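You operate a simulated robot arm through the tools that you are given. There is no shell and no other tool. Be economical: measure what you need, move in short steps, check, and stop when the job is done.

Carry out the task below with a simulated robot arm. There is one attempt and no reset: what you move stays moved.

TASK
Lift the grey weight case lid open.

It is judged by the outcome, as a careful person would: the job done as asked, and still so three seconds after it is handed in. It fails if anything else is knocked over, pushed out of place, dropped, spilled or broken.

THE ROBOT
A 7-joint arm with a two-finger parallel gripper, fixed in place. Base frame: the origin is at the foot of the arm, x ahead of it, y to its left, z up. Lengths are in mm, angles in degrees, forces in N, time in s.
Its first joint turns from -66.0 to 66.0 degrees. Payload 1.57 kg.
Tool frame: the origin (TCP) lies between the finger pads and is the grasp point; the fingertips stand 30 mm ahead of it; z points along the fingers, y is the line along which they close. The gripper opens to 110 mm. The fingers are 24 mm wide and 12 mm thick; the gripper's body (48 by 112 mm) begins 78 mm behind the TCP.
Orientation is that of the tool frame in the base frame, as [roll, pitch, yaw] about the fixed x, y, z axes, in that order (R = Rz(yaw) Ry(pitch) Rx(roll)). With the fingers straight down and closing along the base's y, the tool's x points along the base's -x, its y along +y and its z along -z.

THE INTERFACE
- The arm moves only by the tool nudge_tool. Its argument "series" is a list that holds one entry, the list of rows, each a list of 6 numbers: the shift along the tool's x, y, z in m, then the turn, a rotation vector about the tool's x, y, z in rad. In form: [[[tx, ty, tz, wx, wy, wz], ...]]. A call has 1 to 12 rows; each row shifts and turns the commanded pose from where the row before left it, along the tool's axes as they then stand. "fingers" is the finger opening in m, from 0 to 0.11, set as the call begins (left out, the last holds). A row lasts 0.2 s, in which the tool goes at most 50 mm and 8.6 degrees; a call with a longer step from one row to the next is refused whole, and so is a gripper value outside its range. A pose out of reach is approached as far as the arm can. The call stops where the force on the tool passes 40 N (or 10 N more than at its start, if that is more) or the arm is blocked; 0.2 s more then pass. The fingers move at their own pace (about 108 mm/s each) and stop on an object; they squeeze with about 26 N. The grip force told is the motor's: it shows also when the fingers shut on nothing. Time passes only in rows, and 0.2 s behind the last, so rows that do not move let the fingers close. It gives the time, the measured TCP pose, the force on the tool (base axes), the opening and the grip force at its end, in the units of the frame above (readings bear some noise).
- Cameras (640 x 400 px; columns grow to the right, rows downward): "scene" is fixed at [174.2, -400.1, 1399.6]; the picture's right is [0.69, -0.72, 0.00], its down [-0.38, -0.36, -0.85] and it looks along [0.62, 0.59, -0.53] (base axes); focal length 339 px, centre (320, 200). "wrist" rides on the gripper at [-36, 0, -80] in the tool frame; the picture's right is [0.00, -1.00, 0.00], its down [0.97, 0.00, -0.24] and it looks along [0.24, 0.00, 0.97] (tool axes); focal length 218 px, centre (320, 200).
- camera(camera): a new picture of that camera. No time passes.
- point_at(camera, pixels): for up to 12 pixels [column, row] of the newest picture of that camera ("zoom" is the newest enlarged one), the place [x, y, z] in the base frame of the surface seen there, good to about 2 mm, but the place of the scene camera against the robot may be out by one fixed shift of up to 12 mm in any direction. No time passes.
- zoom(camera, box): a new picture of the part [left, top, right, bottom] of that camera's present view, enlarged. No time passes.
- sign_off(): hands the job in; it is judged then, once.

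Work in short steps. Measure before you move; look again where a grasp or a placing could have gone wrong, and mend it. You have 60 turns and 20 pictures in all, the two below and enlarged ones among them. Open the gripper and draw the arm clear of the work before you hand the job in, unless the task says otherwise; then end with one line.

The tools are called after "Emit:" as a command line: name --argument value ..., lists and objects as JSON in quotes. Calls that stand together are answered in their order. nudge_tool: Moves the arm, as the interface text tells. Its arguments: {"type":"object","properties":{"series":{"type":"array","items":{"type":"array","items":{"type":"array","items":{"type":"number"}}}},"fingers":{"type":"number"}},"required":["series"]} The other tools are called the same way: camera (camera) takes a picture; point_at (camera, pixels) gives the place of the surface under pixels of a picture; zoom (camera, box) takes an enlarged picture of a part of a camera's view; sign_off () hands the job in.

At the start:

```text
t: 0.0
ee_pos: [412.2, 31.2, 1120.0]
tcp_rot: [179.9, 0.1, 180.0]
ft_force: [0.5, -0.2, 0.9]
gripper_width: 109.6
grasp_force: 0.1
```

scene: 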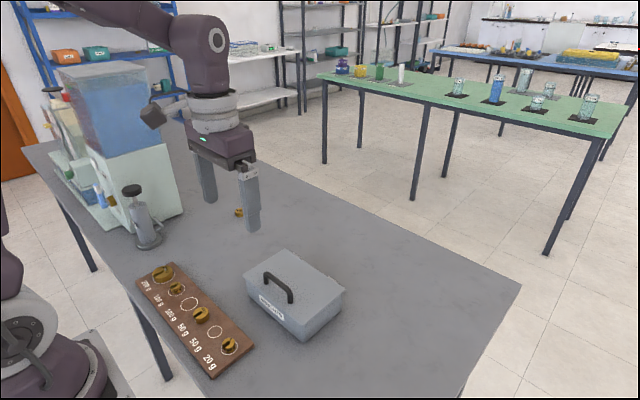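
wrist: 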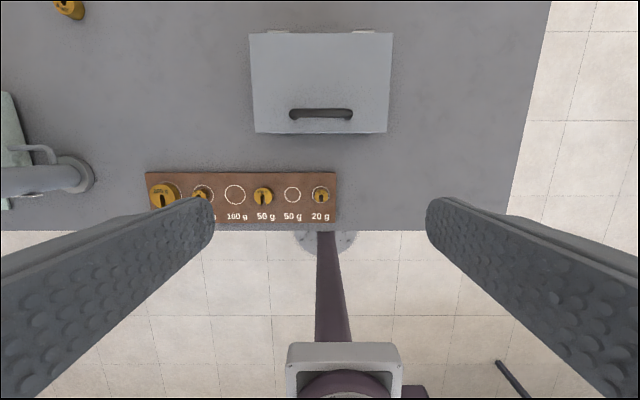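

The case sits around scene (295,290), handle at (278,288), hinges on the far side in the wrist view (row 32). I'll zoom in on it to measure.

Emit:
zoom --camera "scene" --box '[225, 230, 365, 350]'

Emit:
zoom --camera "wrist" --box '[230, 15, 410, 150]'

Emit:
point_at --camera "wrist" --pixels '[[251, 34], [391, 34], [255, 130], [387, 130], [293, 114], [320, 112], [350, 114], [320, 80], [320, 160], [240, 178], [362, 33], [278, 33]]'

```text
3.33 times, centred on (295, 290) of scene
```

zoom: 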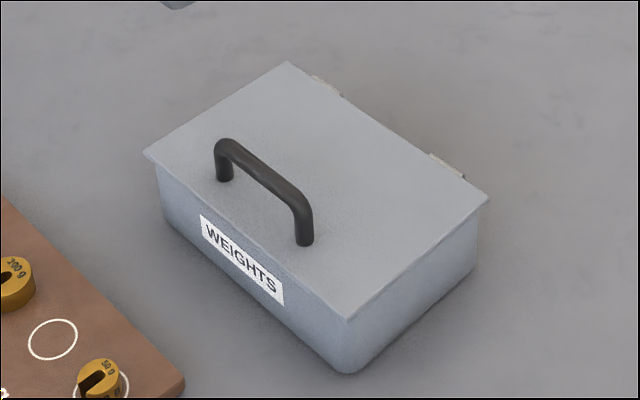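

```text
2.96 times, centred on (320, 82) of wrist
```

zoom: 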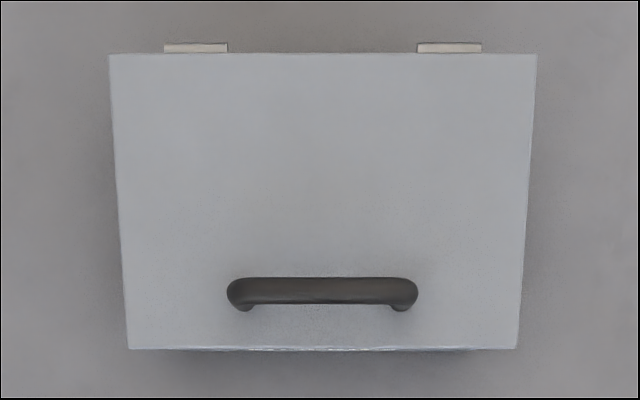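

```text
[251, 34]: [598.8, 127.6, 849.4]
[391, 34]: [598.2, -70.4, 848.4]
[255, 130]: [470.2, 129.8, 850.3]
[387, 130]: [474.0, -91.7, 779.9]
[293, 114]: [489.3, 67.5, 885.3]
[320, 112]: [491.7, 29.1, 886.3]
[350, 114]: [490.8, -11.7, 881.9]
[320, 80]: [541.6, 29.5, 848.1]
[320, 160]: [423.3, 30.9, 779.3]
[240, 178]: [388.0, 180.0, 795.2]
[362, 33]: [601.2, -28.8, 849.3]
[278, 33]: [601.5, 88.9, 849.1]
```

Emit:
camera --camera "scene"

Emit:
point_at --camera "scene" --pixels '[[278, 281], [268, 274], [290, 292], [300, 280], [288, 249], [346, 292], [400, 300], [302, 325], [258, 267], [200, 315]]'

```text
15 pictures are left
```

scene: 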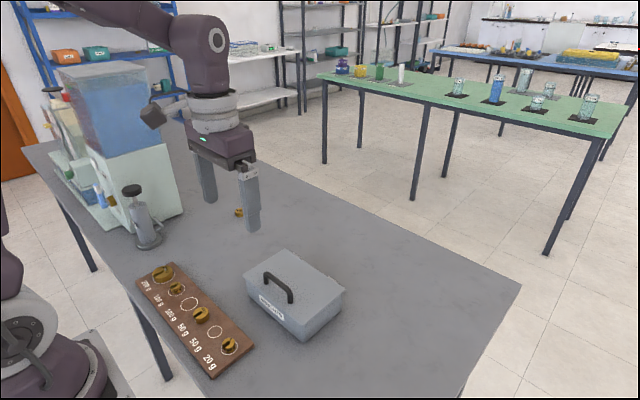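

```text
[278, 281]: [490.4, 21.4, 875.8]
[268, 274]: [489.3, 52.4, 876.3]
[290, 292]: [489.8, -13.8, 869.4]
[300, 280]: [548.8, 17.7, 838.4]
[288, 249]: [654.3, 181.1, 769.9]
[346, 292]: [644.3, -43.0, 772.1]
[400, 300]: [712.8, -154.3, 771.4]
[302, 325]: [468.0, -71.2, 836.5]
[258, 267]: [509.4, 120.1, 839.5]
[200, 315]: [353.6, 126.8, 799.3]
```

Handle bar runs along y at about (490, 29), top z≈886; lid top z≈849, hinges at x≈600. I turn the gripper 90° so that the fingers close along x.

Emit:
nudge_tool --series '[[[0, 0, 0, 0, 0, 0.1428], [0, 0, 0, 0, 0, 0.1428], [0, 0, 0, 0, 0, 0.1428], [0, 0, 0, 0, 0, 0.1428], [0, 0, 0, 0, 0, 0.1428], [0, 0, 0, 0, 0, 0.1428], [0, 0, 0, 0, 0, 0.1428], [0, 0, 0, 0, 0, 0.1428], [0, 0, 0, 0, 0, 0.1428], [0, 0, 0, 0, 0, 0.1428], [0, 0, 0, 0, 0, 0.1428]]]' --fingers 0.06

```text
t: 2.4
ee_pos: [412.9, 31.5, 1120.1]
tcp_rot: [-180.0, 0.0, 89.9]
ft_force: [0.0, 0.5, 0.1]
gripper_width: 59.8
grasp_force: 0.0
```

Yaw is now 90° (tool x = +y, tool y = +x). I move above the handle, to about (490, 29, 960).

Emit:
nudge_tool --series '[[[0, 0.03, 0.02, 0, 0, 0], [-0.002, 0.03, 0.03, 0, 0, 0], [0, 0.0175, 0.035, 0, 0, 0], [0, 0, 0.04, 0, 0, 0], [0, 0, 0.035, 0, 0, 0], [0, 0, 0, 0, 0, 0]]]'

Emit:
camera --camera "wrist"

```text
t: 3.8
ee_pos: [490.2, 27.9, 956.5]
tcp_rot: [-179.9, -0.1, 90.0]
ft_force: [0.0, 0.3, 0.8]
gripper_width: 59.8
grasp_force: 0.0
```

```text
14 pictures are left
```

wrist: 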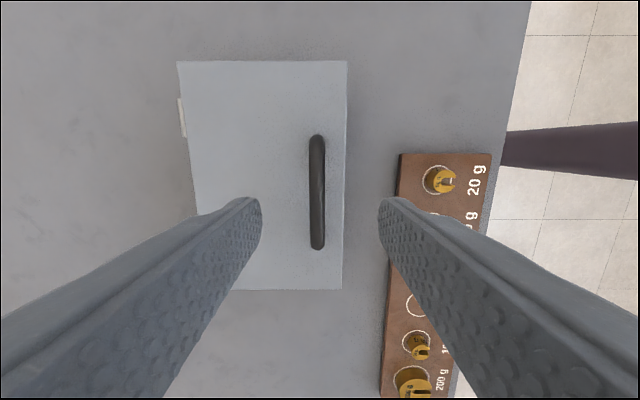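

Emit:
point_at --camera "wrist" --pixels '[[317, 150], [317, 190], [317, 235], [310, 190], [324, 190], [334, 190], [290, 190], [182, 115], [345, 80], [185, 64], [415, 165], [370, 150]]'

```text
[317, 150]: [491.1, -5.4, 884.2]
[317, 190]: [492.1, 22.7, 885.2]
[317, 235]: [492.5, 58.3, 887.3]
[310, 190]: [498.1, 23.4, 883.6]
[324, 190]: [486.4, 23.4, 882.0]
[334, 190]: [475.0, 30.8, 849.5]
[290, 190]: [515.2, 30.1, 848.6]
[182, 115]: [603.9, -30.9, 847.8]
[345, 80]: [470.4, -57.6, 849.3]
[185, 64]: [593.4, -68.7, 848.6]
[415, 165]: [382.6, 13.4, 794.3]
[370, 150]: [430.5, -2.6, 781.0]
```

Bar centre x≈492, top z≈886, radius ≈6. I descend to TCP z≈894 (tips at 864, lid at 849) and then close.

Emit:
nudge_tool --series '[[[0, 0.0015, 0.02, 0, 0, 0], [0, 0, 0.02, 0, 0, 0], [0, 0, 0.015, 0, 0, 0], [0, 0, 0.0075, 0, 0, 0], [0, 0, 0, 0, 0, 0]]]'

Emit:
nudge_tool --series '[[[0, 0, 0, 0, 0, 0], [0, 0, 0, 0, 0, 0], [0, 0, 0, 0, 0, 0]]]' --fingers 0

```text
t: 5.0
ee_pos: [491.7, 29.5, 897.0]
tcp_rot: [-180.0, 0.0, 90.0]
ft_force: [0.1, -0.1, 0.6]
gripper_width: 60.0
grasp_force: 0.1
```

```text
t: 5.8
ee_pos: [492.6, 29.4, 898.9]
tcp_rot: [179.8, 0.1, 90.0]
ft_force: [7.1, -0.1, -4.0]
gripper_width: 11.7
grasp_force: 29.2
```

Bar gripped (11.7 mm). Now I lift it along the arc about the hinge (600, 847), first 20°, letting the round bar turn in the pads.

Emit:
nudge_tool --series '[[[0, 0.0016, -0.0047, 0, 0, 0], [0, 0.0017, -0.0046, 0, 0, 0], [0, 0.002, -0.0045, 0, 0, 0], [0, 0.0021, -0.0045, 0, 0, 0], [0, 0.0024, -0.0043, 0, 0, 0], [0, 0.0024, -0.0042, 0, 0, 0], [0, 0.0027, -0.0041, 0, 0, 0], [0, 0.0029, -0.004, 0, 0, 0]]]'

Emit:
zoom --camera "scene" --box '[205, 190, 385, 350]'

```text
t: 7.6
ee_pos: [508.0, 28.9, 931.8]
tcp_rot: [-179.7, 0.0, 90.0]
ft_force: [-8.7, 2.3, 3.7]
gripper_width: 11.6
grasp_force: 28.9
```

```text
2.50 times, centred on (295, 270) of scene
```

zoom: 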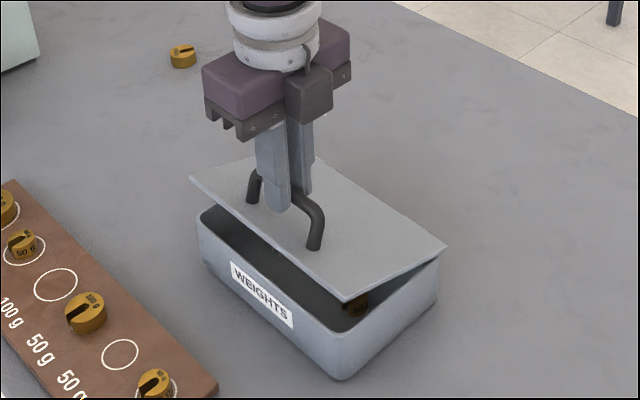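

Lid rises freely, forces under 10 N. Continue the arc to 50°.

Emit:
nudge_tool --series '[[[0, 0.0063, -0.0076, 0, 0, 0], [0, 0.0069, -0.0071, 0, 0, 0], [0, 0.0075, -0.0064, 0, 0, 0], [0, 0.008, -0.0057, 0, 0, 0], [0, 0.0085, -0.005, 0, 0, 0], [0, 0.0089, -0.0042, 0, 0, 0]]]'

Emit:
zoom --camera "scene" --box '[205, 190, 385, 350]'

```text
t: 9.0
ee_pos: [556.3, 28.8, 968.9]
tcp_rot: [-179.9, 0.0, 90.1]
ft_force: [-8.7, 11.0, 17.3]
gripper_width: 11.8
grasp_force: 28.8
```

```text
2.50 times, centred on (295, 270) of scene
```

zoom: 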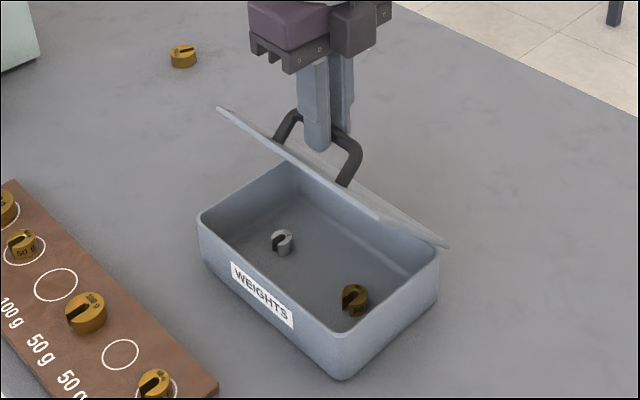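

Upward force has risen to 17 N but is well within limits; the lid is at about 50°. I continue in smaller steps to 65°.

Emit:
nudge_tool --series '[[[0, 0.0092, -0.0035, 0, 0, 0], [0, 0.0095, -0.0026, 0, 0, 0], [0, 0.0097, -0.0018, 0, 0, 0]]]'

```text
t: 9.8
ee_pos: [584.8, 27.9, 976.2]
tcp_rot: [179.9, 0.1, 90.0]
ft_force: [-5.1, 3.3, 22.0]
gripper_width: 11.8
grasp_force: 29.4
```

Force is 22 N upward, so my arc is slightly too tight; I go to 80° with 3 mm extra height.

Emit:
nudge_tool --series '[[[0, 0.0098, -0.003, 0, 0, 0], [0, 0.0098, -0.0015, 0, 0, 0], [0, 0.0098, 0.0005, 0, 0, 0]]]'

Emit:
zoom --camera "scene" --box '[205, 170, 385, 330]'

```text
t: 10.6
ee_pos: [611.8, 28.8, 977.8]
tcp_rot: [-179.8, 0.2, 89.9]
ft_force: [-1.7, -10.0, -19.5]
gripper_width: 12.0
grasp_force: 29.0
```

```text
2.50 times, centred on (295, 250) of scene
```

zoom: 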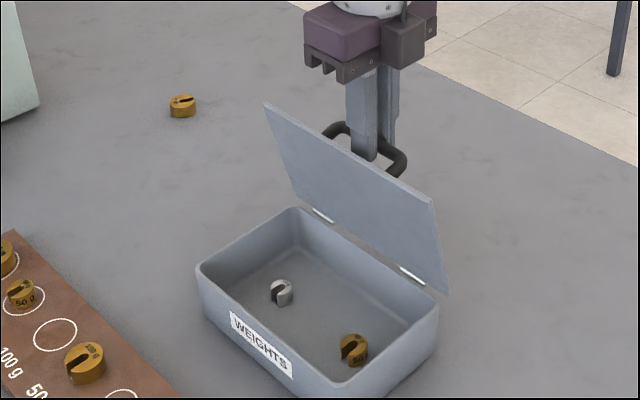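

Lid at ~80°; the force reversed to -19 N, so I take the extra height back and continue past vertical to ~100°.

Emit:
nudge_tool --series '[[[0, 0.0098, 0.0035, 0, 0, 0], [0, 0.0095, 0.003, 0, 0, 0], [0, 0.0093, 0.0035, 0, 0, 0], [0, 0.009, 0.0041, 0, 0, 0]]]'

Emit:
zoom --camera "scene" --box '[205, 170, 385, 330]'

```text
t: 11.6
ee_pos: [651.9, 28.6, 967.6]
tcp_rot: [179.9, 0.1, 90.0]
ft_force: [3.7, -7.7, 9.9]
gripper_width: 11.8
grasp_force: 28.9
```

```text
2.50 times, centred on (295, 250) of scene
```

zoom: 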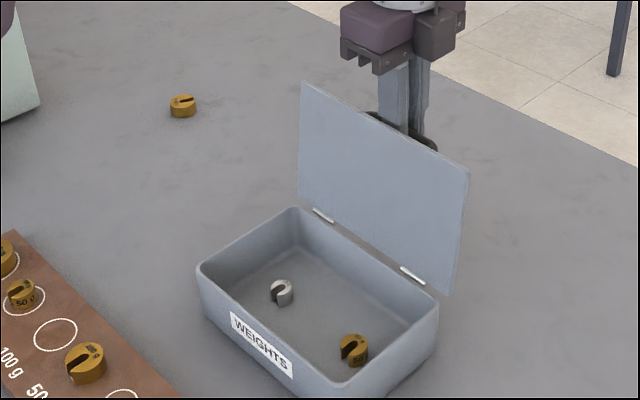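

Lid is about 100°. I go on to ~110° looking for the stop.

Emit:
nudge_tool --series '[[[0, 0.0086, 0.0048, 0, 0, 0], [0, 0.0081, 0.0056, 0, 0, 0]]]'

Emit:
zoom --camera "scene" --box '[205, 170, 385, 330]'

```text
t: 12.2
ee_pos: [666.9, 29.5, 956.8]
tcp_rot: [179.8, -0.1, 90.0]
ft_force: [2.9, -2.6, 23.0]
gripper_width: 12.1
grasp_force: 29.0
```

```text
2.50 times, centred on (295, 250) of scene
```

zoom: 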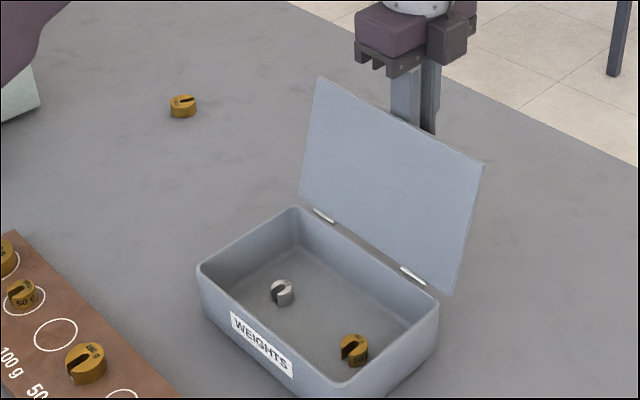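

Lid is ~108°, finger still clear of its edge. I open only slightly (22 mm) so as not to push the lid edge, and look whether it stays.

Emit:
nudge_tool --series '[[[0, 0, 0, 0, 0, 0], [0, 0, 0, 0, 0, 0], [0, 0, 0, 0, 0, 0]]]' --fingers 0.022

Emit:
zoom --camera "scene" --box '[205, 170, 385, 330]'

```text
t: 13.0
ee_pos: [668.4, 28.8, 955.3]
tcp_rot: [180.0, 0.1, 89.9]
ft_force: [0.2, 1.2, 0.2]
gripper_width: 21.7
grasp_force: 0.1
```

```text
2.50 times, centred on (295, 250) of scene
```

zoom: 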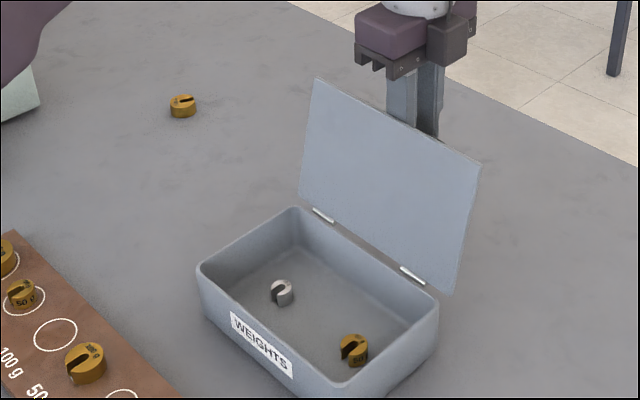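

Force is zero and the lid stands on its own. I draw straight up.

Emit:
nudge_tool --series '[[[0, 0, -0.01, 0, 0, 0], [0, 0, -0.01, 0, 0, 0], [0, 0, -0.02, 0, 0, 0], [0, 0, -0.03, 0, 0, 0], [0, 0, -0.04, 0, 0, 0], [0, 0, -0.04, 0, 0, 0], [0, 0, 0, 0, 0, 0]]]'

Emit:
camera --camera "scene"

```text
t: 14.6
ee_pos: [665.3, 28.7, 1065.6]
tcp_rot: [-179.9, 0.0, 89.9]
ft_force: [-0.3, -0.3, 1.4]
gripper_width: 22.0
grasp_force: 0.0
out of reach, approached as far as the arm can: row 6
```

```text
7 pictures are left
```

scene: 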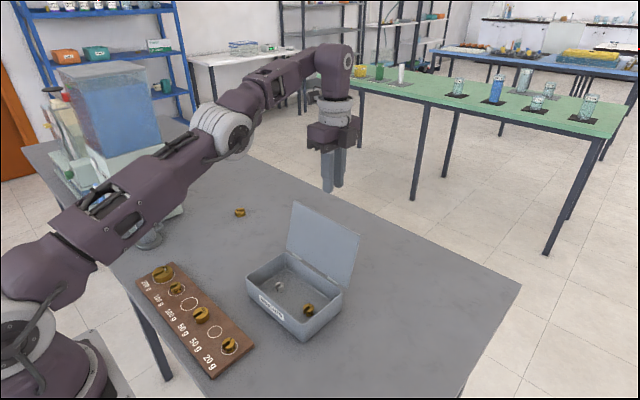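

The tool is clear of the lid (tips ~60 mm above it). I open the gripper, draw back high toward the base and check that the lid stays.

Emit:
nudge_tool --series '[[[0, -0.03, 0, 0, 0, 0], [0, -0.04, 0, 0, 0, 0], [0, -0.04, 0, 0, 0, 0], [0, -0.04, 0, 0, 0, 0], [0, -0.04, 0, 0, 0, 0], [0, -0.04, 0, 0, 0, 0], [0, 0, 0, 0, 0, 0], [0, 0, 0, 0, 0, 0], [0, 0, 0, 0, 0, 0], [0, 0, 0, 0, 0, 0]]]' --fingers 0.1

Emit:
camera --camera "scene"

```text
t: 16.8
ee_pos: [435.2, 27.2, 1058.3]
tcp_rot: [179.9, 0.0, 90.0]
ft_force: [-0.3, -0.5, -0.6]
gripper_width: 100.0
grasp_force: 0.0
```

```text
6 pictures are left
```

scene: 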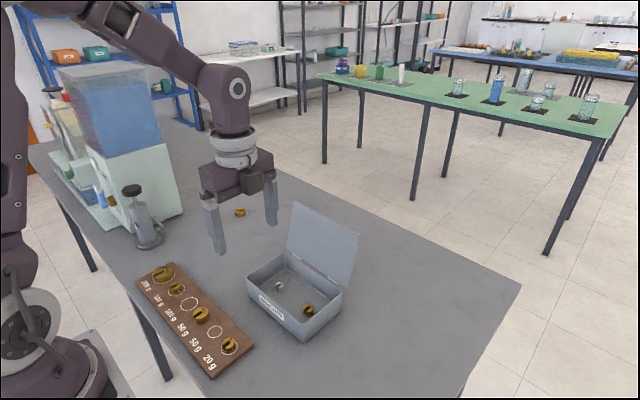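

The lid stands open past vertical, everything else is in place, and the arm is clear, so I hand it in.

Emit:
sign_off

```text
The job is handed in.
```

The grey weight case lid is open, standing on its own just past vertical; nothing else on the bench was disturbed, and the arm is clear with the gripper open.
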